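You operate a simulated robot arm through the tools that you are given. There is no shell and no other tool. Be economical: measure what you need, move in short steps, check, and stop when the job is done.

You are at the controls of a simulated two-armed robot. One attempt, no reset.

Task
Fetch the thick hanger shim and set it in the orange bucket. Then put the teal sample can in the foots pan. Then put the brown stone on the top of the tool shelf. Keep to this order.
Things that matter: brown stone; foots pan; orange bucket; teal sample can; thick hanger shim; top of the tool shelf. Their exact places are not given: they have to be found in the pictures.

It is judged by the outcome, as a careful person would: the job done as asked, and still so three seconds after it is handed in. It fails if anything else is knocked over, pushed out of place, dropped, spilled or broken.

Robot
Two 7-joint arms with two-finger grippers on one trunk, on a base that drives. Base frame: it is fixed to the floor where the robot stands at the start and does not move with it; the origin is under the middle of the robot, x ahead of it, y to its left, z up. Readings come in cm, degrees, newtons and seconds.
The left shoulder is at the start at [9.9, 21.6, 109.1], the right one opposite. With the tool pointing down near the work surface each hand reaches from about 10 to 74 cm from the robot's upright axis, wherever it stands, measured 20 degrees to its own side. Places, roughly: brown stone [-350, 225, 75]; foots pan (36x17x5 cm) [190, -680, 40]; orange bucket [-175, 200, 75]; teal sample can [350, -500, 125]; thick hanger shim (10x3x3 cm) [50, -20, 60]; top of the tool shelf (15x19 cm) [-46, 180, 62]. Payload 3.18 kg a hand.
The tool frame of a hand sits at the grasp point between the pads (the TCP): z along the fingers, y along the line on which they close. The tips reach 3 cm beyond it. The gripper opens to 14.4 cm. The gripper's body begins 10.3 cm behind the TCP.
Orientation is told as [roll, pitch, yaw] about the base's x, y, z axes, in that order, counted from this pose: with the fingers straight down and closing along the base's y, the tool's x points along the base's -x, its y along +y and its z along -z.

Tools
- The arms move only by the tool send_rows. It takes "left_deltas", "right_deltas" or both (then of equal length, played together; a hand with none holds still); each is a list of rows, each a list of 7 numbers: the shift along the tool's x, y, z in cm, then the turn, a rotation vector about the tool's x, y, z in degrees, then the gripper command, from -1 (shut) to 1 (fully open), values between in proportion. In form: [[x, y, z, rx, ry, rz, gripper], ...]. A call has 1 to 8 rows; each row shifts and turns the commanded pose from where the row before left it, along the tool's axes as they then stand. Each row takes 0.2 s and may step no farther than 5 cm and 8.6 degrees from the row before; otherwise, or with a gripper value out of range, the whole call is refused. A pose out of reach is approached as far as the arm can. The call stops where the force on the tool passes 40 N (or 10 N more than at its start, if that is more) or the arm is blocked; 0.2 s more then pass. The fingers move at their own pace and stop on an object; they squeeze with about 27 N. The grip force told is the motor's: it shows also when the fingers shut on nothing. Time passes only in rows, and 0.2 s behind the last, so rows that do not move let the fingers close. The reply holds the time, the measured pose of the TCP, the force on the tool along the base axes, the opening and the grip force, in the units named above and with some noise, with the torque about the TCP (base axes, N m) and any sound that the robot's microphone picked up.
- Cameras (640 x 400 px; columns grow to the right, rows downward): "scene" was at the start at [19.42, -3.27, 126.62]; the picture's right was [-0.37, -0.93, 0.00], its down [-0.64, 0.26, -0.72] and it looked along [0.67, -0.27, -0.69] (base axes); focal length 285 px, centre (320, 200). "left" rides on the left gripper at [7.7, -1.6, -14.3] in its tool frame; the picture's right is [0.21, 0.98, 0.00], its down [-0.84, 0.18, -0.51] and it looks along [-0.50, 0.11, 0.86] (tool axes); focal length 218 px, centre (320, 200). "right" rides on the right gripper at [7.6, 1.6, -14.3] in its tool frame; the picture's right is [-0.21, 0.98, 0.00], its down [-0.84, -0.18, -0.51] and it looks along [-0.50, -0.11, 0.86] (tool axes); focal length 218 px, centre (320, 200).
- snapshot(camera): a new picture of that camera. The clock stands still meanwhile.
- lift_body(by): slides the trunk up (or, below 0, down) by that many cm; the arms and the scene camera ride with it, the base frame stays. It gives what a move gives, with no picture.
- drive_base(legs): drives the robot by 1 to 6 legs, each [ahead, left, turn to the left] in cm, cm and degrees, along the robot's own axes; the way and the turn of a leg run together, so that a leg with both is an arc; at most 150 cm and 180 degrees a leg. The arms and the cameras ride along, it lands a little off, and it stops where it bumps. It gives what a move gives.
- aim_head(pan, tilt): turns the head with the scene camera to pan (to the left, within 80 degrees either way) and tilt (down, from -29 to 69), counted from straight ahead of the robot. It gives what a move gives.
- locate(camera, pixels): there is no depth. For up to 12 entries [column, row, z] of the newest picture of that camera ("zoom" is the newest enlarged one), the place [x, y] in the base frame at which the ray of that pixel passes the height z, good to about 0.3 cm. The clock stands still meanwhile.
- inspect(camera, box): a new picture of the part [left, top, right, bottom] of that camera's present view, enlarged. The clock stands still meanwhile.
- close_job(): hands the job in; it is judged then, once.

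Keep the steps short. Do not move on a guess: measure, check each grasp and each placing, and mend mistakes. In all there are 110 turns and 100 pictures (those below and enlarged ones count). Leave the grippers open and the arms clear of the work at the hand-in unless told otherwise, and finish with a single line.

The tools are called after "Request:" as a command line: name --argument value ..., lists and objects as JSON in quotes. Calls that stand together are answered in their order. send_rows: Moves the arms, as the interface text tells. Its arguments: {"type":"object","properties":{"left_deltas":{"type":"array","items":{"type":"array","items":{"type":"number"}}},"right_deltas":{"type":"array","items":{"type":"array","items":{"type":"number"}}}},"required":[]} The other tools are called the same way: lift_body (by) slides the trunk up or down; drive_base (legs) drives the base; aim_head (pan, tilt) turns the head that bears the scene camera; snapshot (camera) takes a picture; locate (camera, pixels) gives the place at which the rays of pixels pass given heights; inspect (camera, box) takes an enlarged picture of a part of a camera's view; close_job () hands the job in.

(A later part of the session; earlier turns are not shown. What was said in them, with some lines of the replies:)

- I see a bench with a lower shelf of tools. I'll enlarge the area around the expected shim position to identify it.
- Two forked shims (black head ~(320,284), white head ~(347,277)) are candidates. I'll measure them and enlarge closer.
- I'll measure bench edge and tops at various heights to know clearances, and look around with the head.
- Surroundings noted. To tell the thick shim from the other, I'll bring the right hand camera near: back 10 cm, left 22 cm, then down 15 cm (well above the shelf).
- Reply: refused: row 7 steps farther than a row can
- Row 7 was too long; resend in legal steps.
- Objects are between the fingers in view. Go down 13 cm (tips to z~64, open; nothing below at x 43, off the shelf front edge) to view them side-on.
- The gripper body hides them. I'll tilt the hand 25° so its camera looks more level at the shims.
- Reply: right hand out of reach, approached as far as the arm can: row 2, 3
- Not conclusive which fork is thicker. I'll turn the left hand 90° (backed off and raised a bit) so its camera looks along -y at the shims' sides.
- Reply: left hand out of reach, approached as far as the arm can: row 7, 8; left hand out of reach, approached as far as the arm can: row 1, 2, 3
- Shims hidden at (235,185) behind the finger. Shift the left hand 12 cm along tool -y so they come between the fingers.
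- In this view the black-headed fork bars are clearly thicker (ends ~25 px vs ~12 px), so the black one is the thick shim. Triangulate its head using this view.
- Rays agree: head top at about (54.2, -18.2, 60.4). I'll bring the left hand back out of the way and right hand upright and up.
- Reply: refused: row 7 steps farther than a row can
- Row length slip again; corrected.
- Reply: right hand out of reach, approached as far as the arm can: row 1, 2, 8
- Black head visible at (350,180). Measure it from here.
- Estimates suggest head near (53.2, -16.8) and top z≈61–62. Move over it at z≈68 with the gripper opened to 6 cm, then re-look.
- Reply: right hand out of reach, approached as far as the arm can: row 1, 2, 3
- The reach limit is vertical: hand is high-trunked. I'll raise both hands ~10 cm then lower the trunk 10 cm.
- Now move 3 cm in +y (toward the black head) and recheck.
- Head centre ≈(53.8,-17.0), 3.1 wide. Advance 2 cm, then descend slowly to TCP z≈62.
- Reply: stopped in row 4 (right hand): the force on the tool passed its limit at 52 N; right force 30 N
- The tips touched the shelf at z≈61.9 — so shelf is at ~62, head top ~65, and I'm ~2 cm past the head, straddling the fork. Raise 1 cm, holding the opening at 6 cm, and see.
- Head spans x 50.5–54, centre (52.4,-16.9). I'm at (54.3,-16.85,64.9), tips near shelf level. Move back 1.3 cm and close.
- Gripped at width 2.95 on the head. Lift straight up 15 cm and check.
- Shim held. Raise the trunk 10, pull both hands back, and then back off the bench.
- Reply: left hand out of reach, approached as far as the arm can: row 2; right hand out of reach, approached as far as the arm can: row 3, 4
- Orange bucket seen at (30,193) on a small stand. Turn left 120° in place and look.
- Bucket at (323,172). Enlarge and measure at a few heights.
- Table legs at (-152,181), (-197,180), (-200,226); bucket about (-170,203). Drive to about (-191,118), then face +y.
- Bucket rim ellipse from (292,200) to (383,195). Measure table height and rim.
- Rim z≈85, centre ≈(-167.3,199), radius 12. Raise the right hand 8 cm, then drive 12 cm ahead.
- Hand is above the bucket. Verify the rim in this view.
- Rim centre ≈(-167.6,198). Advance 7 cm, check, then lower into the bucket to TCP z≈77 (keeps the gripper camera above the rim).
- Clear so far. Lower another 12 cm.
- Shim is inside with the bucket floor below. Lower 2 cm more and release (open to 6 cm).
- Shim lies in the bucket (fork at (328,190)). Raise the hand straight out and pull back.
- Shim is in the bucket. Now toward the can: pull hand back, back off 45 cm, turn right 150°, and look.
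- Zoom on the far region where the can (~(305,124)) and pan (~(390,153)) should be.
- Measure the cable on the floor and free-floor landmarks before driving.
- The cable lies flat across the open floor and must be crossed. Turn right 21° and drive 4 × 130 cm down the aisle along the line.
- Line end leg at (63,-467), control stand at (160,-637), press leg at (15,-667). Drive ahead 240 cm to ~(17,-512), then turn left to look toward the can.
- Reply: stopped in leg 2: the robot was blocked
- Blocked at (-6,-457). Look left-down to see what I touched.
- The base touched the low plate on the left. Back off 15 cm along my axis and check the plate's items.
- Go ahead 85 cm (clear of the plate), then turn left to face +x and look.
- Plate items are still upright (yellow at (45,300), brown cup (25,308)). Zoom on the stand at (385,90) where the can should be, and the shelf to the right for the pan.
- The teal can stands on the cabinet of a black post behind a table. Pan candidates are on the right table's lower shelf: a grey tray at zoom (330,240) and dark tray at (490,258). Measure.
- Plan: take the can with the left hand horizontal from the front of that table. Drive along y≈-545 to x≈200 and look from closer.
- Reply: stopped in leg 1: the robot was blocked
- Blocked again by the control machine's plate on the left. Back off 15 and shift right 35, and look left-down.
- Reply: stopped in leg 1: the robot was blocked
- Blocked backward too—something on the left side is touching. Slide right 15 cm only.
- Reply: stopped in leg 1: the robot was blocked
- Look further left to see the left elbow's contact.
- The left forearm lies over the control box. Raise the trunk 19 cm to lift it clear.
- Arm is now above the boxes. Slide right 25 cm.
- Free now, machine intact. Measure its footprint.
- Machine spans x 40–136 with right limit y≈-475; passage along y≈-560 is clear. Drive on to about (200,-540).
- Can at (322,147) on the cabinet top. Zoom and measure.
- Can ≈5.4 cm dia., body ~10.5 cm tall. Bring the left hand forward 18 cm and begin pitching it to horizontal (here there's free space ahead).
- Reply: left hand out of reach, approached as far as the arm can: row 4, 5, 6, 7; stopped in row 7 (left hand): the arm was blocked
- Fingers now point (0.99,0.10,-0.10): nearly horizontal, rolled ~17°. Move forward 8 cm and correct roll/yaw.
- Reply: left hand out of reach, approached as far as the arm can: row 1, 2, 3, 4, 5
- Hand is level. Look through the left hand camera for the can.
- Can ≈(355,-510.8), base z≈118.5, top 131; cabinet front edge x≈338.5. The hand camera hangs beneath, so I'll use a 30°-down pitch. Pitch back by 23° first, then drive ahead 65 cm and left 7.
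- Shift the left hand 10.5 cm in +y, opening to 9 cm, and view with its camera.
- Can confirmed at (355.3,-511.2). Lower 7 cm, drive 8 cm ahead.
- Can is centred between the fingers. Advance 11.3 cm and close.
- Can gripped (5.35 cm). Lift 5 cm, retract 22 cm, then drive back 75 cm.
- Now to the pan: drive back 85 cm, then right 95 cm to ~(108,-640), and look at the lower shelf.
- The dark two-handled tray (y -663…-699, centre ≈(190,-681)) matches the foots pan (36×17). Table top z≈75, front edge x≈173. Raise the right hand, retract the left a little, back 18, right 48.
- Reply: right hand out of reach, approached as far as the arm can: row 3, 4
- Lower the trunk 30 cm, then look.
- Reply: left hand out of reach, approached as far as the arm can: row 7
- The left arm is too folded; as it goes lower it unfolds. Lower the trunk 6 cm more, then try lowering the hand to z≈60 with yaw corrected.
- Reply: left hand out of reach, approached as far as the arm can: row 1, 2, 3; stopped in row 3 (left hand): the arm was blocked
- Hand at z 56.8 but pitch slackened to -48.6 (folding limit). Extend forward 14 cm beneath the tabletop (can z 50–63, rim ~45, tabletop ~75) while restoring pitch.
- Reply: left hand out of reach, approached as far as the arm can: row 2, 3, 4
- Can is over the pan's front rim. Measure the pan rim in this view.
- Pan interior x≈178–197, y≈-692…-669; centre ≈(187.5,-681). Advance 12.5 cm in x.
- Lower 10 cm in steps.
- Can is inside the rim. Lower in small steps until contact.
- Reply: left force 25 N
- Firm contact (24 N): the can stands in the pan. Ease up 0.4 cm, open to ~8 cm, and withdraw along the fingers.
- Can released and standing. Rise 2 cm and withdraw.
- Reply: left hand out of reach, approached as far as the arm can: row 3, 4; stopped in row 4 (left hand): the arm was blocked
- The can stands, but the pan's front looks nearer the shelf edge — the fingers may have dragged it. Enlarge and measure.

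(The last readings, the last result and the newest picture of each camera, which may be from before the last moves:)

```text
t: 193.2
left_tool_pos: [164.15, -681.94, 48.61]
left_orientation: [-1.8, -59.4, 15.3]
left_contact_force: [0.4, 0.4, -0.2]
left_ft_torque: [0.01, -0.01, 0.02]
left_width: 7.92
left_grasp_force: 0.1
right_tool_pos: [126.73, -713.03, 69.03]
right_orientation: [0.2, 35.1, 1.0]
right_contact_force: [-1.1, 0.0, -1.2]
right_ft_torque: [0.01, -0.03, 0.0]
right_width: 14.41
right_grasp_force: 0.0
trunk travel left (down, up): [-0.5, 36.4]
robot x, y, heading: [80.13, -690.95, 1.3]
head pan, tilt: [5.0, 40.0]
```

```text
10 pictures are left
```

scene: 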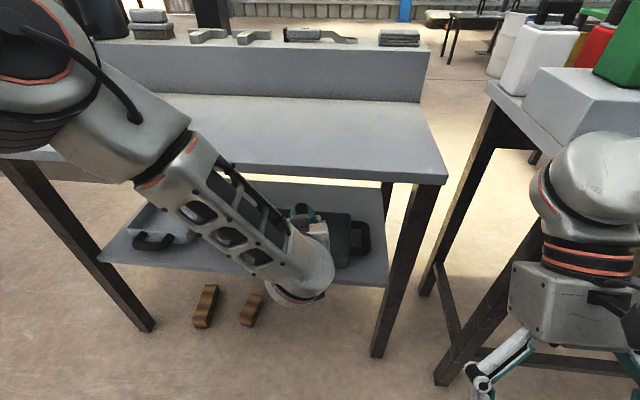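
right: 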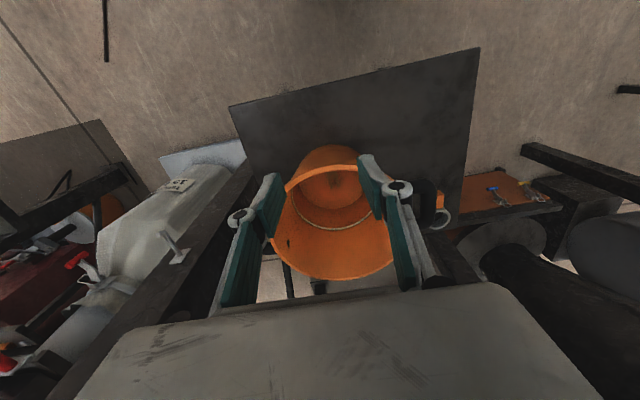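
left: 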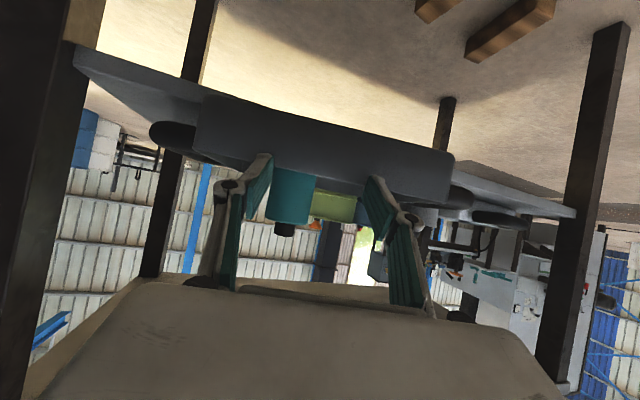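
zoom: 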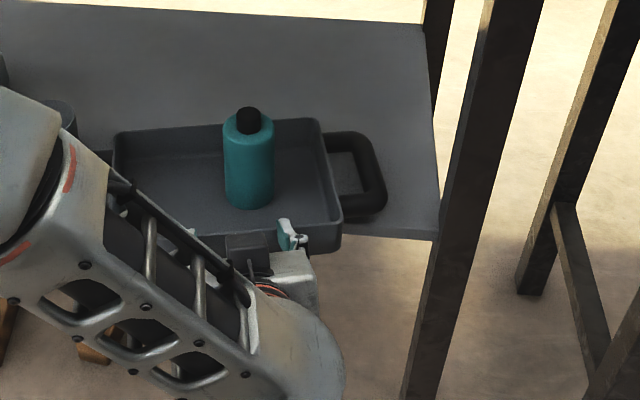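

The pan was dragged ~8 cm forward, overhanging the shelf edge with ~11° rotation. I must push it back gently. Back up 12 cm, square the hand (yaw 0), open fully so both fingertips form a straight pusher.

Request:
drive_base --legs '[[-12, 0, 0]]'

Request:
send_rows --left_deltas '[[-1.5, 0, 2.6, 0, 0, 0, 1], [-1.5, 0, 2.6, 6.5, 0, 3.75, 1], [-1.0, 0, 1.8, 6.5, 0, 3.75, 1], [0, 0, 0, 0, 0, 0, 1]]'

```text
t: 194.2
left_tool_pos: [160.61, -681.11, 47.98]
left_orientation: [-2.1, -58.9, 16.2]
left_contact_force: [-1.1, -0.7, -0.5]
left_ft_torque: [-0.03, -0.07, -0.04]
left_width: 7.94
left_grasp_force: 0.0
right_tool_pos: [123.47, -712.81, 69.06]
right_orientation: [0.2, 35.2, 1.4]
right_contact_force: [-0.1, 0.0, -0.4]
right_ft_torque: [0.03, 0.04, -0.01]
right_width: 14.39
right_grasp_force: 0.3
trunk travel left (down, up): [-0.5, 36.4]
robot x, y, heading: [76.96, -690.88, 1.5]
head pan, tilt: [5.0, 40.0]
stopped in leg 1: the robot was blocked; the commanded pose is now the measured one
```

```text
t: 195.2
left_tool_pos: [170.18, -681.64, 49.12]
left_orientation: [-0.7, -57.2, 0.7]
left_contact_force: [0.2, -0.3, -0.5]
left_ft_torque: [-0.02, -0.03, -0.01]
left_width: 14.39
left_grasp_force: 0.0
left hand out of reach, approached as far as the arm can: row 2, 3
right_tool_pos: [123.48, -712.77, 69.09]
right_orientation: [0.2, 35.1, 1.5]
right_contact_force: [0.1, -0.3, -1.3]
right_ft_torque: [-0.02, -0.01, -0.01]
right_width: 14.4
right_grasp_force: 0.1
trunk travel left (down, up): [-0.5, 36.4]
robot x, y, heading: [76.66, -691.19, 1.5]
head pan, tilt: [5.0, 40.0]
```

Blocked slightly behind at x≈77; no more backing. The tips are above the rim; raise 1.5 cm, retract 9 cm, and look.

Request:
send_rows --left_deltas '[[-1.3, 0, -0.8, 0, 0, 0, 1], [1.5, 0, -2.6, 0, 0, 0, 1], [1.5, 0, -2.6, 0, 0, 0, 1], [1.5, 0, -2.6, 0, 0, 0, 1]]'

Request:
snapshot --camera "scene"

```text
t: 196.2
left_tool_pos: [166.27, -685.39, 53.31]
left_orientation: [-1.4, -58.4, 1.5]
left_contact_force: [-0.5, 0.2, 0.7]
left_ft_torque: [0.01, 0.0, 0.01]
left_width: 14.39
left_grasp_force: 0.0
left hand out of reach, approached as far as the arm can: row 1, 2, 3, 4
right_tool_pos: [123.29, -712.75, 69.01]
right_orientation: [0.1, 35.1, 1.6]
right_contact_force: [0.0, -0.3, 0.8]
right_ft_torque: [-0.03, 0.0, -0.02]
right_width: 14.4
right_grasp_force: 0.0
trunk travel left (down, up): [-0.5, 36.4]
robot x, y, heading: [76.66, -691.37, 1.4]
head pan, tilt: [5.0, 40.0]
```

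```text
9 pictures are left
```

scene: 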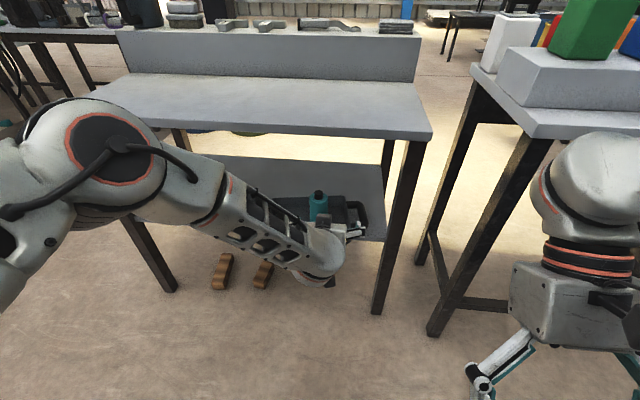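

Steeper hand (pitch ≈-30) will suit the arm better and still clear the tabletop. Pitch it by +28° in place.

Request:
send_rows --left_deltas '[[0, 0, 0, 0, 7, 0, 1], [0, 0, 0, 0, 7, 0, 1], [0, 0, 0, 0, 7, 0, 1], [0, 0, 0, 0, 7, 0, 1]]'

```text
t: 197.2
left_tool_pos: [166.22, -686.03, 53.37]
left_orientation: [-1.4, -31.2, 0.2]
left_contact_force: [0.6, -0.9, -1.0]
left_ft_torque: [-0.01, -0.05, 0.0]
left_width: 14.4
left_grasp_force: 0.0
right_tool_pos: [123.48, -712.8, 69.04]
right_orientation: [0.2, 35.1, 1.6]
right_contact_force: [0.4, -0.2, 0.5]
right_ft_torque: [-0.01, 0.0, 0.02]
right_width: 14.4
right_grasp_force: 0.0
trunk travel left (down, up): [-0.5, 36.4]
robot x, y, heading: [76.48, -691.22, 1.3]
head pan, tilt: [5.0, 40.0]
```

No limit now. Move back 6.5 cm and +y 7 cm at this height, then down 8.5 cm (in front of the pan wall).

Request:
send_rows --left_deltas '[[2.8, 3.2, -1.7, 0, 0, 0, 1], [2.8, 3.8, -1.7, 0, 0, 0, 1], [0, 0, 0, 0, 0, 0, 1]]'

Request:
inspect --camera "left" --box '[0, 0, 640, 400]'

```text
refused: row 2 steps farther than a row can; nothing moved
```

```text
1.00 times, centred on (320, 200) of left (not enlarged: the box is as wide or as high as the picture)
```

zoom: 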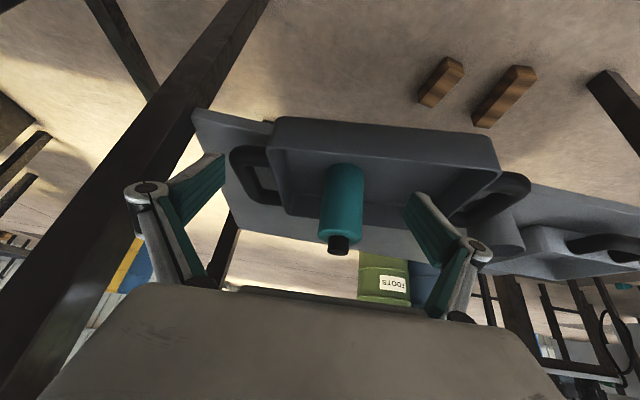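

Useful view anyway: pan front rim from (276,120) to (495,140). Measure.

Request:
locate --camera "left" --pixels '[[276, 120, 45], [494, 138, 45], [285, 208, 45], [500, 172, 45], [447, 215, 45], [196, 110, 39], [262, 121, 39], [525, 185, 39]]'

```text
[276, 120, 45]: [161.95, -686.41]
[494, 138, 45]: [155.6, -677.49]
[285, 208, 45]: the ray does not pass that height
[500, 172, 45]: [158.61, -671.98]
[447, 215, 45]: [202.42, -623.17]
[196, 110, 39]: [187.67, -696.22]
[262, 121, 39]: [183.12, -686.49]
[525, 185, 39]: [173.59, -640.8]
```

Request:
locate --camera "zoom" --pixels '[[276, 120, 45], [494, 138, 45], [285, 212, 45], [500, 172, 45], [196, 110, 39], [262, 121, 39], [525, 185, 39], [345, 210, 42]]'

```text
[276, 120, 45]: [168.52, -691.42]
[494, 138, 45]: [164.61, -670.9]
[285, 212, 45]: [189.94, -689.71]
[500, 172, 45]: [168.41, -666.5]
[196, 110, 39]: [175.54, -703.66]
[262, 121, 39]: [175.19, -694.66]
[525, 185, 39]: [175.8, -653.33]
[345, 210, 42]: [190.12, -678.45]
```

Pan front runs (168.5,-691.4)–(164.6,-670.9); shelf edge x=175.4; it should be at x≈178. Move back 6 cm and +y 5.5 in legal rows, then lower.

Request:
send_rows --left_deltas '[[3.0, 2.0, -1.8, 0, 0, 0, 1], [3.0, 2.0, -1.8, 0, 0, 0, 1], [0, 1.7, 0, 0, 0, 0, 1], [1.5, 0, 2.6, 0, 0, 0, 1], [1.5, 0, 2.6, 0, 0, 0, 1], [1.0, 0, 1.6, 0, 0, 0, 1]]'

```text
t: 198.6
left_tool_pos: [159.42, -680.34, 45.37]
left_orientation: [-1.5, -31.3, 0.3]
left_contact_force: [0.1, -1.0, 0.2]
left_ft_torque: [0.0, -0.03, 0.0]
left_width: 14.39
left_grasp_force: 0.0
right_tool_pos: [123.43, -712.72, 68.95]
right_orientation: [0.2, 35.1, 1.5]
right_contact_force: [-0.1, -0.2, 0.7]
right_ft_torque: [-0.05, -0.01, -0.01]
right_width: 14.43
right_grasp_force: 0.1
trunk travel left (down, up): [-0.5, 36.4]
robot x, y, heading: [76.82, -691.21, 1.5]
head pan, tilt: [5.0, 40.0]
```

In position (159.4,-680.3,45.4). Push forward slowly.

Request:
send_rows --left_deltas '[[-1.03, 0, 0.62, 0, 0, 0, 1], [-1.03, 0, 0.62, 0, 0, 0, 1], [-0.86, 0, 0.52, 0, 0, 0, 1], [-0.86, 0, 0.52, 0, 0, 0, 1], [-0.86, 0, 0.52, 0, 0, 0, 1], [-0.86, 0, 0.52, 0, 0, 0, 1], [-0.86, 0, 0.52, 0, 0, 0, 1], [-0.86, 0, 0.52, 0, 0, 0, 1]]'

```text
t: 200.4
left_tool_pos: [167.88, -680.51, 45.3]
left_orientation: [-1.5, -31.2, 0.1]
left_contact_force: [-2.0, 0.0, -0.4]
left_ft_torque: [0.04, 0.03, 0.11]
left_width: 14.38
left_grasp_force: 0.2
right_tool_pos: [123.43, -712.71, 69.09]
right_orientation: [0.2, 35.1, 1.4]
right_contact_force: [0.6, 0.6, -0.8]
right_ft_torque: [0.01, 0.04, -0.01]
right_width: 14.38
right_grasp_force: 0.1
trunk travel left (down, up): [-0.5, 36.4]
robot x, y, heading: [76.61, -690.92, 1.4]
head pan, tilt: [5.0, 40.0]
```

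Contact force -2 N: pushing. Continue 8 cm.

Request:
send_rows --left_deltas '[[-0.86, 0, 0.52, 0, 0, 0, 1], [-0.86, 0, 0.52, 0, 0, 0, 1], [-0.86, 0, 0.52, 0, 0, 0, 1], [-0.86, 0, 0.52, 0, 0, 0, 1], [-0.86, 0, 0.52, 0, 0, 0, 1], [-0.86, 0, 0.52, 0, 0, 0, 1], [-0.86, 0, 0.52, 0, 0, 0, 1], [-0.6, 0, 0.36, 0, 0, 0, 1]]'

Request:
inspect --camera "left" --box '[100, 60, 560, 348]'

Request:
locate --camera "zoom" --pixels '[[200, 100, 45], [400, 100, 45]]'

```text
t: 202.2
left_tool_pos: [172.57, -678.41, 45.16]
left_orientation: [-1.2, -31.3, 1.3]
left_contact_force: [0.7, 0.3, -0.6]
left_ft_torque: [0.06, 0.0, 0.05]
left_width: 14.39
left_grasp_force: 0.0
left hand out of reach, approached as far as the arm can: row 5, 6, 7, 8
right_tool_pos: [123.34, -712.75, 69.14]
right_orientation: [0.2, 35.0, 1.5]
right_contact_force: [0.6, 0.0, 0.0]
right_ft_torque: [0.02, 0.0, 0.03]
right_width: 14.39
right_grasp_force: 0.0
trunk travel left (down, up): [-0.5, 36.4]
robot x, y, heading: [76.69, -691.09, 1.5]
head pan, tilt: [5.0, 40.0]
```

```text
1.39 times, centred on (330, 204) of left
```

zoom: 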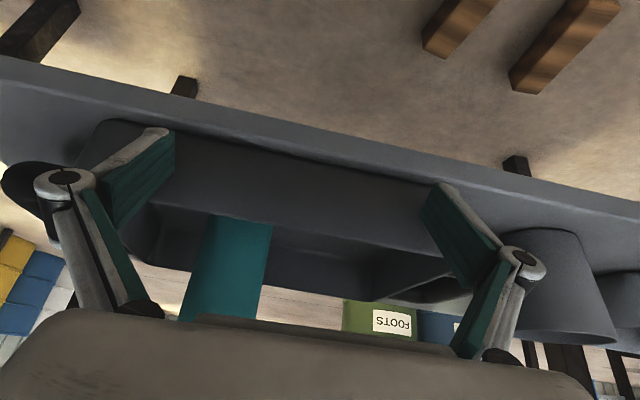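

```text
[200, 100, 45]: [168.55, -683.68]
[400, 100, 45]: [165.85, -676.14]
```

Pan is back on the shelf and square. Arm at its reach limit; drive 3 cm ahead to push it the last bit.

Request:
drive_base --legs '[[3, 0, 0]]'

```text
t: 203.0
left_tool_pos: [175.68, -678.33, 45.0]
left_orientation: [-1.0, -31.2, 1.2]
left_contact_force: [-0.2, -0.3, 0.8]
left_ft_torque: [-0.01, -0.04, 0.01]
left_width: 14.38
left_grasp_force: 0.0
right_tool_pos: [126.41, -712.81, 69.0]
right_orientation: [0.2, 35.2, 1.4]
right_contact_force: [0.6, -0.4, -0.4]
right_ft_torque: [0.04, 0.05, 0.02]
right_width: 14.42
right_grasp_force: 0.1
trunk travel left (down, up): [-0.5, 36.4]
robot x, y, heading: [79.29, -691.4, 1.3]
head pan, tilt: [5.0, 40.0]
```

Retract the hand 12 cm, then check the pan.

Request:
send_rows --left_deltas '[[3.4, 0, -2.06, 0, 0, 0, 1], [3.4, 0, -2.06, 0, 0, 0, 1], [3.4, 0, -2.06, 0, 0, 0, 1], [-2, 0, -3.4, 0, 0, 0, 1], [-2, 0, -3.4, 0, 0, 0, 1]]'

Request:
inspect --camera "scene" --box '[200, 150, 440, 300]'

```text
t: 204.2
left_tool_pos: [163.58, -678.18, 52.96]
left_orientation: [-1.2, -31.3, 1.2]
left_contact_force: [0.7, -0.3, -0.8]
left_ft_torque: [0.0, -0.04, 0.04]
left_width: 14.41
left_grasp_force: 0.0
right_tool_pos: [126.31, -712.74, 69.2]
right_orientation: [0.2, 35.1, 1.4]
right_contact_force: [0.5, 0.4, -0.7]
right_ft_torque: [0.02, -0.05, -0.02]
right_width: 14.38
right_grasp_force: 0.1
trunk travel left (down, up): [-0.5, 36.4]
robot x, y, heading: [79.86, -691.0, 1.1]
head pan, tilt: [5.0, 40.0]
```

```text
2.67 times, centred on (320, 225) of scene
```

zoom: 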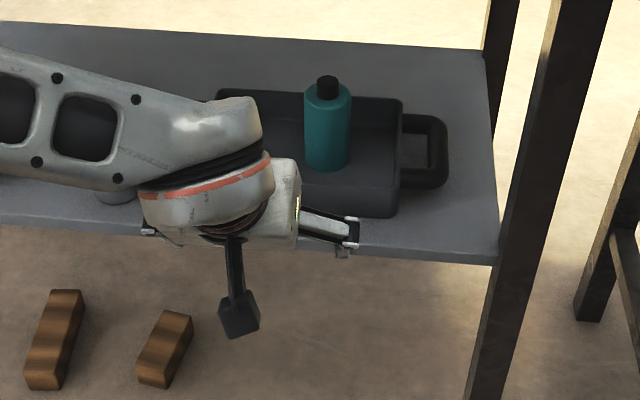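

The pan is fully back on the shelf with the can standing in it. Now the stone: raise the trunk, restore hand poses, and drive out the way I came (y≈-568, then west).

Request:
lift_body --by 36

Request:
drive_base --legs '[[0, 122, 0], [-75, 0, 0], [-70, 0, 0]]'

Request:
send_rows --left_deltas '[[4, 0, 0, 0, 7.8, 0, 1], [4, 0, 0, 0, 7.8, 0, 1], [4, 0, 0, 0, 7.8, 0, 1], [4, 0, 0, 0, 7.8, 0, 1], [4, 0, 0, 0, 0, 0, 1], [0, 0, 0, 0, 0, 0, 1]]' --right_deltas '[[0, 0, 0, 0, -8, 0, 1], [0, 0, 0, 0, -8, 0, 1], [0, 0, 0, 0, -8, 0, 1], [0, 0, 0, 0, -8, 0, 1], [0, 0, 0, 0, -3, 0, 1], [0, 0, 0, 0, 0, 0, 1]]'

```text
t: 207.7
left_tool_pos: [164.22, -678.31, 92.29]
left_orientation: [-1.0, -33.6, 1.1]
left_contact_force: [0.5, -0.2, -0.2]
left_ft_torque: [-0.02, -0.01, 0.0]
left_width: 14.42
left_grasp_force: 0.1
right_tool_pos: [122.51, -712.98, 126.35]
right_orientation: [0.3, 1.3, 1.3]
right_contact_force: [0.2, -0.4, -0.3]
right_ft_torque: [-0.01, 0.0, -0.02]
right_width: 14.42
right_grasp_force: 0.0
trunk travel left (down, up): [-36.5, 0.4]
robot x, y, heading: [79.54, -690.98, 1.2]
head pan, tilt: [5.0, 40.0]
```

```text
t: 225.7
left_tool_pos: [15.76, -561.26, 92.29]
left_orientation: [-1.1, -33.5, 2.1]
left_contact_force: [-0.4, 1.0, 0.2]
left_ft_torque: [-0.02, -0.01, -0.01]
left_width: 14.37
left_grasp_force: 0.1
right_tool_pos: [-25.41, -596.67, 126.42]
right_orientation: [0.2, 1.2, 2.2]
right_contact_force: [-1.0, -0.6, -0.5]
right_ft_torque: [-0.02, -0.03, 0.01]
right_width: 14.41
right_grasp_force: 0.1
trunk travel left (down, up): [-36.5, 0.4]
robot x, y, heading: [-68.86, -575.7, 2.6]
head pan, tilt: [5.0, 40.0]
```

```text
t: 227.1
left_tool_pos: [-2.93, -561.96, 86.17]
left_orientation: [-0.9, -2.4, 1.5]
left_contact_force: [0.1, 0.5, -0.2]
left_ft_torque: [0.04, 0.02, -0.02]
left_width: 14.41
left_grasp_force: 0.1
right_tool_pos: [-25.44, -596.79, 126.43]
right_orientation: [0.3, -33.9, 1.8]
right_contact_force: [0.3, 0.1, 0.2]
right_ft_torque: [-0.01, 0.04, 0.03]
right_width: 14.4
right_grasp_force: 0.1
trunk travel left (down, up): [-36.5, 0.4]
robot x, y, heading: [-68.99, -575.43, 2.5]
head pan, tilt: [5.0, 40.0]
```

Right hand had self-restored, so undo that pitch. Then turn to heading ~106° and drive toward the far table.

Request:
send_rows --right_deltas '[[0, 0, 0, 0, 8.5, 0, 1], [0, 0, 0, 0, 8.5, 0, 1], [0, 0, 0, 0, 8.5, 0, 1], [0, 0, 0, 0, 8.5, 0, 1]]'

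Request:
drive_base --legs '[[0, 0, 105], [140, 0, 0], [140, 0, 0], [140, 0, 0], [140, 0, 0]]'

```text
t: 228.1
left_tool_pos: [-2.6, -561.93, 86.01]
left_orientation: [-0.8, -2.2, 1.5]
left_contact_force: [1.1, -0.2, -1.1]
left_ft_torque: [0.08, 0.06, 0.01]
left_width: 14.37
left_grasp_force: 0.1
right_tool_pos: [-25.08, -596.81, 126.3]
right_orientation: [0.5, 0.5, 2.2]
right_contact_force: [0.8, 0.0, 0.0]
right_ft_torque: [0.09, 0.11, 0.01]
right_width: 14.41
right_grasp_force: 0.1
trunk travel left (down, up): [-36.5, 0.4]
robot x, y, heading: [-68.52, -575.28, 2.2]
head pan, tilt: [5.0, 40.0]
```

```text
t: 259.3
left_tool_pos: [-269.97, 19.03, 86.12]
left_orientation: [-1.0, -2.4, 107.1]
left_contact_force: [-0.7, 0.8, 0.6]
left_ft_torque: [0.01, 0.02, 0.0]
left_width: 14.36
left_grasp_force: 0.1
right_tool_pos: [-230.35, 6.75, 126.51]
right_orientation: [0.4, 0.4, 107.7]
right_contact_force: [-0.7, 0.0, 0.2]
right_ft_torque: [-0.01, 0.02, -0.02]
right_width: 14.39
right_grasp_force: 0.1
trunk travel left (down, up): [-36.5, 0.4]
robot x, y, heading: [-239.22, -40.84, 107.7]
head pan, tilt: [5.0, 40.0]
```

At (-239,-41). Drive closer to ~(-320,80), then take a picture of the table with the stone.

Request:
drive_base --legs '[[70, 20, 0], [70, 20, -17]]'

Request:
aim_head --pan 10 --tilt 33

Request:
snapshot --camera "scene"

```text
t: 266.8
left_tool_pos: [-322.25, 151.88, 86.06]
left_orientation: [-0.9, -2.4, 89.9]
left_contact_force: [-0.2, 0.1, 0.0]
left_ft_torque: [-0.02, -0.02, -0.03]
left_width: 14.4
left_grasp_force: 0.1
right_tool_pos: [-288.12, 128.4, 126.4]
right_orientation: [0.2, 0.4, 90.5]
right_contact_force: [0.1, -0.2, 0.8]
right_ft_torque: [0.01, -0.05, 0.0]
right_width: 14.38
right_grasp_force: 0.0
trunk travel left (down, up): [-36.5, 0.4]
robot x, y, heading: [-310.91, 85.96, 90.9]
head pan, tilt: [5.0, 40.0]
```

```text
t: 267.5
left_tool_pos: [-322.36, 151.98, 86.11]
left_orientation: [-0.9, -2.4, 89.9]
left_contact_force: [0.3, 0.3, -0.5]
left_ft_torque: [-0.04, 0.0, -0.01]
left_width: 14.42
left_grasp_force: 0.0
right_tool_pos: [-288.31, 128.47, 126.4]
right_orientation: [0.4, 0.2, 90.5]
right_contact_force: [0.9, 0.4, -0.2]
right_ft_torque: [0.01, 0.01, -0.02]
right_width: 14.4
right_grasp_force: 0.1
trunk travel left (down, up): [-36.5, 0.4]
robot x, y, heading: [-310.81, 85.94, 90.5]
head pan, tilt: [10.0, 33.0]
```

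```text
5 pictures are left
```

scene: 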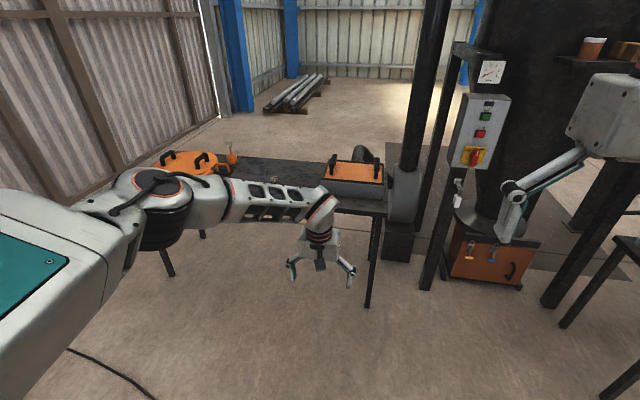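

Stone seems to be at (273,180), just above the forearm; table right front corner at (385,213). Measure.

Request:
locate --camera "scene" --pixels '[[273, 180, 75], [273, 180, 78], [368, 306, 0], [385, 213, 72], [385, 213, 75], [168, 275, 0], [330, 190, 75], [383, 183, 85], [230, 165, 78]]'

Request:
inspect --camera "scene" --box '[210, 130, 402, 250]'

```text
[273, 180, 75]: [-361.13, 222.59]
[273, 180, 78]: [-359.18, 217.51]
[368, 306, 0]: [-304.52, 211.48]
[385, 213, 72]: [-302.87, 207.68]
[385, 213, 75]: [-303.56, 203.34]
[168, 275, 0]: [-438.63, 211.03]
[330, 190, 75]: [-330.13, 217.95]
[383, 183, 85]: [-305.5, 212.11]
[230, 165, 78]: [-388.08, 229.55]
```

```text
3.33 times, centred on (306, 190) of scene
```

zoom: 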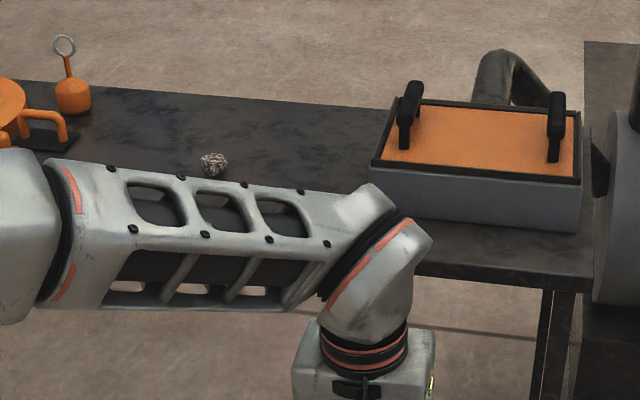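

Stone at zoom (213,164), ~4 cm. Get its position, raise the left hand 20 cm, then drive in to ~(-338,160) and lower the trunk 17.

Request:
locate --camera "zoom" --pixels '[[213, 165, 72], [213, 165, 74], [213, 165, 76], [213, 177, 72], [372, 168, 85], [60, 110, 75], [75, 150, 72]]'

Request:
send_rows --left_deltas '[[0, 0, -5, 0, 0, 0, 1], [0, 0, -5, 0, 0, 0, 1], [0, 0, -5, 0, 0, 0, 1], [0, 0, -5, 0, 0, 0, 1]]'

Request:
drive_base --legs '[[40, 27, 0], [34, 0, 0]]'

Request:
lift_body --by -16

```text
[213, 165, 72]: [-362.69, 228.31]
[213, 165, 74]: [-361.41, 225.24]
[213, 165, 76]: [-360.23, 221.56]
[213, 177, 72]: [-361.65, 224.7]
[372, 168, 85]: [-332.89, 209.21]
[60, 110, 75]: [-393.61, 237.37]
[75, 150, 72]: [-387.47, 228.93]
```

```text
t: 268.5
left_tool_pos: [-322.65, 150.83, 106.2]
left_orientation: [-0.8, -2.4, 89.7]
left_contact_force: [1.0, 0.2, 0.0]
left_ft_torque: [0.03, -0.03, -0.01]
left_width: 14.4
left_grasp_force: 0.0
right_tool_pos: [-288.17, 128.18, 126.31]
right_orientation: [0.3, 0.2, 90.5]
right_contact_force: [-0.4, -0.2, -0.8]
right_ft_torque: [0.01, 0.0, 0.01]
right_width: 14.38
right_grasp_force: 0.0
trunk travel left (down, up): [-36.5, 0.4]
robot x, y, heading: [-310.64, 85.84, 90.8]
head pan, tilt: [10.0, 33.0]
```

```text
t: 273.3
left_tool_pos: [-350.0, 224.77, 106.08]
left_orientation: [-0.9, -2.3, 89.4]
left_contact_force: [0.6, 0.2, 1.0]
left_ft_torque: [-0.01, 0.02, -0.03]
left_width: 14.42
left_grasp_force: 0.0
right_tool_pos: [-315.69, 202.04, 126.4]
right_orientation: [0.2, 0.3, 90.1]
right_contact_force: [-0.1, 1.1, -0.6]
right_ft_torque: [0.0, 0.0, 0.0]
right_width: 14.39
right_grasp_force: 0.0
trunk travel left (down, up): [-36.5, 0.4]
robot x, y, heading: [-339.0, 158.99, 90.3]
head pan, tilt: [10.0, 33.0]
```

```text
t: 275.1
left_tool_pos: [-349.94, 224.74, 90.3]
left_orientation: [-0.9, -2.5, 89.5]
left_contact_force: [-0.4, 0.0, 0.4]
left_ft_torque: [0.05, -0.02, 0.04]
left_width: 14.41
left_grasp_force: 0.0
right_tool_pos: [-315.61, 202.87, 108.68]
right_orientation: [0.4, 2.8, 90.0]
right_contact_force: [-0.7, -0.4, 0.2]
right_ft_torque: [0.04, 0.0, 0.0]
right_width: 14.4
right_grasp_force: 0.0
trunk travel left (down, up): [-20.5, 16.4]
robot x, y, heading: [-338.73, 159.54, 90.1]
head pan, tilt: [10.0, 33.0]
```

Move the left hand 11.5 cm toward -x (tool +y), with 8 cm opening, and take a hand picture.

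Request:
send_rows --left_deltas '[[0, 4, 0, 0, 0, 0, 0.1], [0, 4, 0, 0, 0, 0, 0.1], [0, 3.5, 0, 0, 2.3, 0, 0.1], [0, 0, 4, 0, 0, 0, 0.1]]'

Request:
snapshot --camera "left"

```text
t: 276.1
left_tool_pos: [-361.37, 224.89, 85.77]
left_orientation: [-0.8, 0.0, 89.4]
left_contact_force: [-0.2, 0.1, -0.5]
left_ft_torque: [-0.02, 0.01, -0.01]
left_width: 7.91
left_grasp_force: 0.1
right_tool_pos: [-315.6, 203.11, 108.46]
right_orientation: [0.3, 3.1, 90.0]
right_contact_force: [0.6, -0.3, -0.7]
right_ft_torque: [-0.02, -0.02, 0.01]
right_width: 14.4
right_grasp_force: 0.1
trunk travel left (down, up): [-20.5, 16.4]
robot x, y, heading: [-338.29, 159.35, 90.1]
head pan, tilt: [10.0, 33.0]
```

```text
3 pictures are left
```

left: 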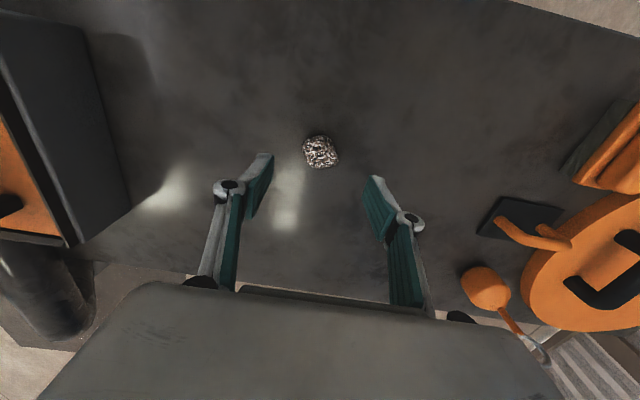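

Request:
locate --camera "left" --pixels '[[321, 152, 70], [321, 152, 72], [321, 152, 74], [321, 152, 76], [304, 152, 74], [338, 152, 74], [320, 136, 74], [322, 168, 72]]'

```text
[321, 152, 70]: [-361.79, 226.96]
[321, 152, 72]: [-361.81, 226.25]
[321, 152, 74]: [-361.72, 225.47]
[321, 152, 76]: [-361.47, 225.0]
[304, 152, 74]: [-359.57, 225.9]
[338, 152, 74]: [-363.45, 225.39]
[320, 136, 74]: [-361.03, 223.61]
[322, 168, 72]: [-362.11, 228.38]
```

Both views agree: stone centre (-361.6,225.4,74). Descend 9.8 cm, close, and lift 15 cm.

Request:
send_rows --left_deltas '[[-0.5, 0.2, 4, 0, 0, 0, 0.1], [0, 0, 3, 0, 0, 0, 0.1], [0, 0, 1.7, 0, 0, 0, 0.1], [0, 0, 1, 0, 0, 0, 0.1], [0, 0, 0, 0, 0, 0, -0.5], [0, 0, 0, 0, 0, 0, -1], [0, 0, 0, 0, 0, 0, -1]]'

```text
t: 277.7
left_tool_pos: [-361.33, 225.38, 76.27]
left_orientation: [-0.9, -0.2, 89.5]
left_contact_force: [-0.3, 1.2, 0.2]
left_ft_torque: [0.0, -0.01, 0.03]
left_width: 4.02
left_grasp_force: 27.1
right_tool_pos: [-315.62, 202.96, 108.5]
right_orientation: [0.3, 3.1, 90.0]
right_contact_force: [0.1, -0.4, -0.1]
right_ft_torque: [-0.06, 0.0, 0.01]
right_width: 14.39
right_grasp_force: 0.1
trunk travel left (down, up): [-20.5, 16.4]
robot x, y, heading: [-338.9, 159.17, 90.3]
head pan, tilt: [10.0, 33.0]
```

Gripped at 4.02 cm. Lift 16 cm, then back away 60 cm.

Request:
send_rows --left_deltas '[[0, 0, -4, 0, 0, 0, -1], [0, 0, -4, 0, 0, 0, -1], [0, 0, -4, 0, 0, 0, -1], [0, 0, -4, 0, 0, 0, -1], [0, 0, -4, 0, 0, 0, -1]]'

Request:
drive_base --legs '[[-65, 0, 0]]'

```text
t: 278.9
left_tool_pos: [-361.72, 225.25, 96.49]
left_orientation: [-0.9, -0.2, 89.3]
left_contact_force: [0.1, 0.4, -1.7]
left_ft_torque: [0.06, 0.02, 0.01]
left_width: 4.0
left_grasp_force: 27.1
right_tool_pos: [-315.66, 202.81, 108.6]
right_orientation: [0.5, 3.0, 90.0]
right_contact_force: [-0.4, 0.2, 0.2]
right_ft_torque: [0.0, -0.01, -0.02]
right_width: 14.41
right_grasp_force: 0.0
trunk travel left (down, up): [-20.5, 16.4]
robot x, y, heading: [-338.27, 159.12, 90.3]
head pan, tilt: [10.0, 33.0]
```

```text
t: 282.5
left_tool_pos: [-361.49, 161.3, 96.26]
left_orientation: [-0.9, 0.0, 89.7]
left_contact_force: [0.2, 0.7, -0.7]
left_ft_torque: [0.0, -0.02, -0.01]
left_width: 3.98
left_grasp_force: 27.0
right_tool_pos: [-315.3, 139.16, 108.51]
right_orientation: [0.3, 3.1, 90.2]
right_contact_force: [0.3, 0.1, -0.4]
right_ft_torque: [0.03, -0.03, -0.03]
right_width: 14.39
right_grasp_force: 0.1
trunk travel left (down, up): [-20.5, 16.4]
robot x, y, heading: [-338.09, 95.41, 90.2]
head pan, tilt: [10.0, 33.0]
```

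Stone held. Drive sideways east to about (-20,50) to view the tool shelf.

Request:
drive_base --legs '[[-40, 0, 0], [0, -150, 0], [0, -150, 0], [0, -18, 0]]'

Request:
aim_head --pan 13 --tilt 32

Request:
snapshot --camera "scene"

```text
t: 312.5
left_tool_pos: [-45.04, 127.36, 96.4]
left_orientation: [-0.9, -0.2, 90.1]
left_contact_force: [-0.3, 0.2, -1.1]
left_ft_torque: [-0.04, 0.03, 0.03]
left_width: 3.58
left_grasp_force: 27.5
right_tool_pos: [1.41, 105.3, 108.43]
right_orientation: [0.4, 3.0, 90.7]
right_contact_force: [0.5, -0.2, 0.1]
right_ft_torque: [0.0, 0.01, 0.02]
right_width: 14.38
right_grasp_force: 0.1
trunk travel left (down, up): [-20.5, 16.4]
robot x, y, heading: [-21.03, 61.8, 90.9]
head pan, tilt: [10.0, 33.0]
```

```text
t: 313.1
left_tool_pos: [-45.09, 127.3, 96.33]
left_orientation: [-0.9, -0.1, 90.1]
left_contact_force: [0.5, 0.3, -1.3]
left_ft_torque: [0.0, 0.04, -0.01]
left_width: 3.54
left_grasp_force: 27.4
right_tool_pos: [1.37, 105.41, 108.45]
right_orientation: [0.3, 3.0, 90.6]
right_contact_force: [0.0, 0.9, 1.7]
right_ft_torque: [0.03, -0.01, 0.0]
right_width: 14.4
right_grasp_force: 0.0
trunk travel left (down, up): [-20.5, 16.4]
robot x, y, heading: [-21.12, 61.54, 91.1]
head pan, tilt: [13.0, 32.0]
```

```text
2 pictures are left
```

scene: 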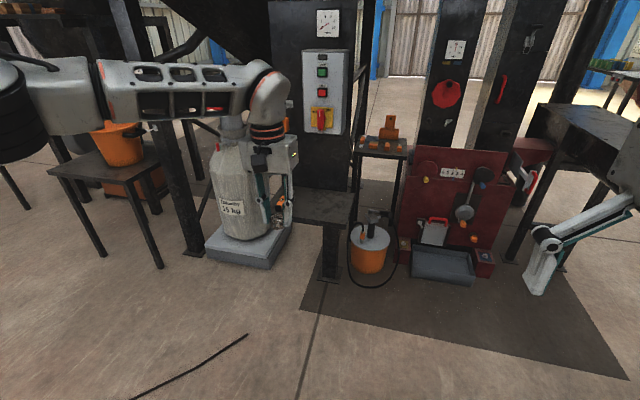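

Shelf plate visible at (292–353, 190–225), with a small orange tool at its left (~(280,203)). Measure.

Request:
locate --camera "scene" --pixels '[[353, 194, 62], [346, 225, 62], [346, 225, 58], [346, 225, 66], [294, 217, 62], [330, 282, 0], [322, 195, 62], [325, 208, 62], [282, 205, 63], [298, 190, 62], [345, 192, 62]]'

```text
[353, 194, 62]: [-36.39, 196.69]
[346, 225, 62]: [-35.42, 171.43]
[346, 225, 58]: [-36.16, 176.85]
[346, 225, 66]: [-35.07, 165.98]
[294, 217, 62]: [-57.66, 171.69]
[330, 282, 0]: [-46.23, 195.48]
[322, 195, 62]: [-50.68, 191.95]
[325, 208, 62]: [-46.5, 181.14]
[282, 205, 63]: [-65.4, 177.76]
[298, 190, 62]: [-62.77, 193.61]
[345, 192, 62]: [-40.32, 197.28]
```

Check the clearance of the bag/pillar on the left before driving in.

Request:
locate --camera "scene" --pixels '[[290, 230, 12], [245, 268, 0], [240, 238, 12], [196, 252, 0], [232, 130, 100], [232, 130, 90], [270, 230, 12], [105, 85, 120], [255, 85, 125], [65, 90, 115]]'

```text
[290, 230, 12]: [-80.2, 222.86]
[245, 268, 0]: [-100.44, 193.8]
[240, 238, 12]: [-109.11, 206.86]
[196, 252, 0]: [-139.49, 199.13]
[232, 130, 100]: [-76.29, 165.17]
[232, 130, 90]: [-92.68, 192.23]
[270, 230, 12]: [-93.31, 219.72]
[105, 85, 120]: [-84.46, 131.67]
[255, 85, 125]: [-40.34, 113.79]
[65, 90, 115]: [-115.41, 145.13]
```

Request:
locate --camera "scene" --pixels '[[325, 134, 85], [325, 134, 90], [325, 134, 95], [345, 52, 115], [345, 52, 120]]'

Request:
drive_base --legs '[[40, 0, 0]]'

```text
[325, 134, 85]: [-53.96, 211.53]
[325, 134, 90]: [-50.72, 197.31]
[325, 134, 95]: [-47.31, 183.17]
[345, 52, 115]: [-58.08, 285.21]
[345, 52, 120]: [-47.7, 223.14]
```

```text
t: 315.6
left_tool_pos: [-45.77, 167.14, 96.32]
left_orientation: [-0.8, -0.1, 90.0]
left_contact_force: [0.0, 0.4, -0.5]
left_ft_torque: [-0.01, 0.0, -0.03]
left_width: 3.51
left_grasp_force: 26.9
right_tool_pos: [0.57, 145.18, 108.51]
right_orientation: [0.3, 3.1, 90.6]
right_contact_force: [-0.7, 0.2, 0.0]
right_ft_torque: [-0.01, 0.02, 0.02]
right_width: 14.42
right_grasp_force: 0.1
trunk travel left (down, up): [-20.5, 16.4]
robot x, y, heading: [-21.55, 101.49, 91.1]
head pan, tilt: [13.0, 32.0]
```

Control box bottom z≈91, face y≈195: margin fine. Drive 11 cm more, then lower 20 cm.

Request:
drive_base --legs '[[11, 0, 0]]'

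Request:
send_rows --left_deltas '[[0, 0, 5, 0, 0, 0, -1], [0, 0, 5, 0, 0, 0, -1], [0, 0, 5, 0, 0, 0, -1], [0, 0, 5, 0, 0, 0, -1], [0, 0, 3, 0, 0, 0, -1]]'

Request:
snapshot --camera "left"

```text
t: 316.8
left_tool_pos: [-45.9, 178.04, 96.19]
left_orientation: [-0.9, -0.1, 90.1]
left_contact_force: [0.0, 0.1, -0.6]
left_ft_torque: [-0.04, 0.02, 0.02]
left_width: 3.48
left_grasp_force: 26.5
right_tool_pos: [0.37, 156.35, 108.53]
right_orientation: [0.3, 3.0, 90.8]
right_contact_force: [0.0, -0.5, 0.4]
right_ft_torque: [-0.02, 0.0, -0.02]
right_width: 14.4
right_grasp_force: 0.0
trunk travel left (down, up): [-20.5, 16.4]
robot x, y, heading: [-22.03, 112.75, 90.9]
head pan, tilt: [13.0, 32.0]
```

```text
t: 318.0
left_tool_pos: [-45.64, 178.17, 73.3]
left_orientation: [-0.9, -0.1, 90.2]
left_contact_force: [0.1, 0.6, -0.9]
left_ft_torque: [0.0, -0.01, 0.04]
left_width: 3.49
left_grasp_force: 27.0
right_tool_pos: [0.41, 156.21, 108.56]
right_orientation: [0.3, 3.0, 90.6]
right_contact_force: [1.1, 0.0, 0.2]
right_ft_torque: [0.02, 0.02, -0.02]
right_width: 14.4
right_grasp_force: 0.1
trunk travel left (down, up): [-20.5, 16.4]
robot x, y, heading: [-21.97, 112.25, 91.0]
head pan, tilt: [13.0, 32.0]
```

```text
1 pictures are left
5 turns are left
```

left: 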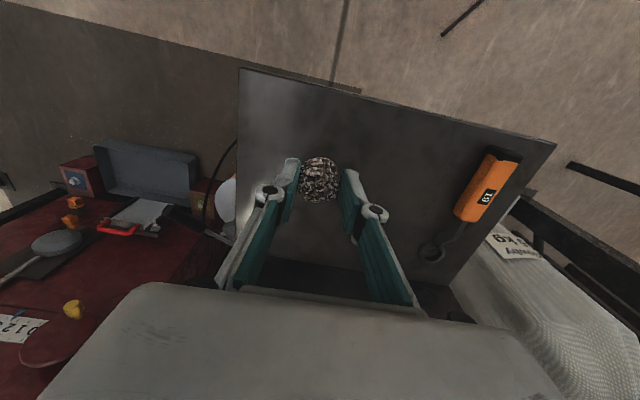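

Stone is over the clear shelf plate. Few turns remain: lower in 1 cm steps until contact.

Request:
send_rows --left_deltas '[[0, 0, 1, 0, 0, 0, -1], [0, 0, 1, 0, 0, 0, -1], [0, 0, 1, 0, 0, 0, -1], [0, 0, 1, 0, 0, 0, -1], [0, 0, 1, 0, 0, 0, -1], [0, 0, 0.8, 0, 0, 0, -1], [0, 0, 0.7, 0, 0, 0, -1]]'

Request:
send_rows --left_deltas '[[0, 0, 0.5, 0, 0, 0, -1], [0, 0, 0.5, 0, 0, 0, -1]]'

```text
t: 319.6
left_tool_pos: [-45.37, 178.12, 66.93]
left_orientation: [-0.9, -0.2, 90.1]
left_contact_force: [-0.1, -0.3, 2.6]
left_ft_torque: [-0.07, -0.05, 0.0]
left_width: 3.47
left_grasp_force: 26.7
right_tool_pos: [0.5, 156.16, 108.56]
right_orientation: [0.3, 3.0, 90.7]
right_contact_force: [0.0, -0.1, -0.1]
right_ft_torque: [0.04, -0.03, 0.03]
right_width: 14.38
right_grasp_force: 0.0
trunk travel left (down, up): [-20.5, 16.4]
robot x, y, heading: [-21.66, 112.47, 90.8]
head pan, tilt: [13.0, 32.0]
```

```text
t: 320.2
left_tool_pos: [-45.44, 178.34, 66.85]
left_orientation: [-1.2, -0.4, 90.7]
left_contact_force: [-2.5, -8.5, 28.9]
left_ft_torque: [-0.53, 0.06, 0.04]
left_width: 3.46
left_grasp_force: 26.6
right_tool_pos: [0.43, 156.15, 108.73]
right_orientation: [0.4, 2.9, 90.7]
right_contact_force: [0.0, -0.2, -0.1]
right_ft_torque: [-0.06, -0.03, 0.01]
right_width: 14.4
right_grasp_force: 0.1
trunk travel left (down, up): [-20.5, 16.4]
robot x, y, heading: [-21.8, 112.36, 91.0]
head pan, tilt: [13.0, 32.0]
stopped in row 2 (left hand): the force on the tool passed its limit at 44 N (the readings are from after the stop); the commanded pose is now the measured one
4 turns are left
```

Stone rests on the shelf (29 N contact). Ease, open slowly, rise straight up, and take the last picture.

Request:
send_rows --left_deltas '[[0, 0, -0.2, 0, 0, 0, -1], [0, 0, 0, 0, 0, 0, -0.4], [0, 0, 0, 0, 0, 0, -0.1], [0, 0, 0, 0, 0, 0, 0], [0, 0, -4, 0, 0, 0, 0], [0, 0, -5, 0, 0, 0, 0], [0, 0, -5, 0, 0, 0, 0], [0, 0, -4, 0, 0, 0, 0]]'

Request:
snapshot --camera "left"

```text
t: 322.0
left_tool_pos: [-45.76, 178.06, 84.54]
left_orientation: [-1.0, -0.3, 90.5]
left_contact_force: [0.8, 0.1, -0.3]
left_ft_torque: [0.01, 0.0, -0.02]
left_width: 7.22
left_grasp_force: 0.0
right_tool_pos: [0.56, 156.27, 108.56]
right_orientation: [0.4, 3.0, 90.7]
right_contact_force: [0.3, 0.2, 0.4]
right_ft_torque: [0.02, 0.05, 0.01]
right_width: 14.4
right_grasp_force: 0.1
trunk travel left (down, up): [-20.5, 16.4]
robot x, y, heading: [-21.52, 112.35, 91.1]
head pan, tilt: [13.0, 32.0]
```

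```text
0 pictures are left
3 turns are left
```

left: 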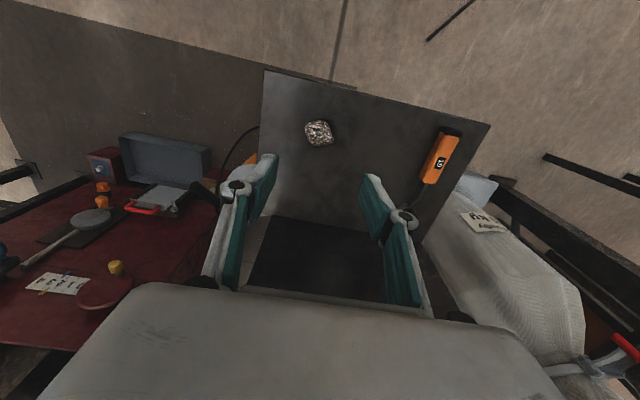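

The stone rests on the shelf at (318,133) and the orange tool next to it hasn't moved. I'll back off 40 cm with the gripper open, then hand in.

Request:
drive_base --legs '[[-40, 0, 0]]'

Request:
send_rows --left_deltas '[[0, 0, 0, 0, 0, 0, 1], [0, 0, 0, 0, 0, 0, 1], [0, 0, 0, 0, 0, 0, 1]]'

```text
t: 324.5
left_tool_pos: [-45.06, 138.41, 84.41]
left_orientation: [-0.9, -0.2, 90.3]
left_contact_force: [-0.2, -0.4, 0.5]
left_ft_torque: [0.01, 0.03, 0.03]
left_width: 7.19
left_grasp_force: 0.1
right_tool_pos: [1.21, 116.41, 108.59]
right_orientation: [0.3, 2.9, 90.7]
right_contact_force: [0.2, -0.4, 0.4]
right_ft_torque: [0.02, -0.03, 0.0]
right_width: 14.4
right_grasp_force: 0.1
trunk travel left (down, up): [-20.5, 16.4]
robot x, y, heading: [-21.45, 72.85, 90.8]
head pan, tilt: [13.0, 32.0]
```

```text
t: 325.3
left_tool_pos: [-45.1, 138.45, 84.49]
left_orientation: [-1.0, -0.1, 90.4]
left_contact_force: [-0.7, -0.4, -0.9]
left_ft_torque: [0.0, 0.0, -0.01]
left_width: 14.43
left_grasp_force: 0.1
right_tool_pos: [1.14, 116.44, 108.57]
right_orientation: [0.5, 3.0, 90.6]
right_contact_force: [0.2, 0.4, 0.0]
right_ft_torque: [0.01, 0.04, 0.01]
right_width: 14.38
right_grasp_force: 0.0
trunk travel left (down, up): [-20.5, 16.4]
robot x, y, heading: [-20.86, 72.49, 90.9]
head pan, tilt: [13.0, 32.0]
2 turns are left
```

Both grippers are open and both arms are clear, so I'm handing in.

Request:
close_job

```text
The job is handed in.
```

The thick hanger shim is in the orange bucket, the teal can stands in the foots pan and the brown stone is on the tool shelf, in that order; on the way I dragged the pan about 8 cm and pushed it back to roughly its old place, and bumped the control machine twice and something unseen behind me once — the machine still looked intact, but I never saw the other.
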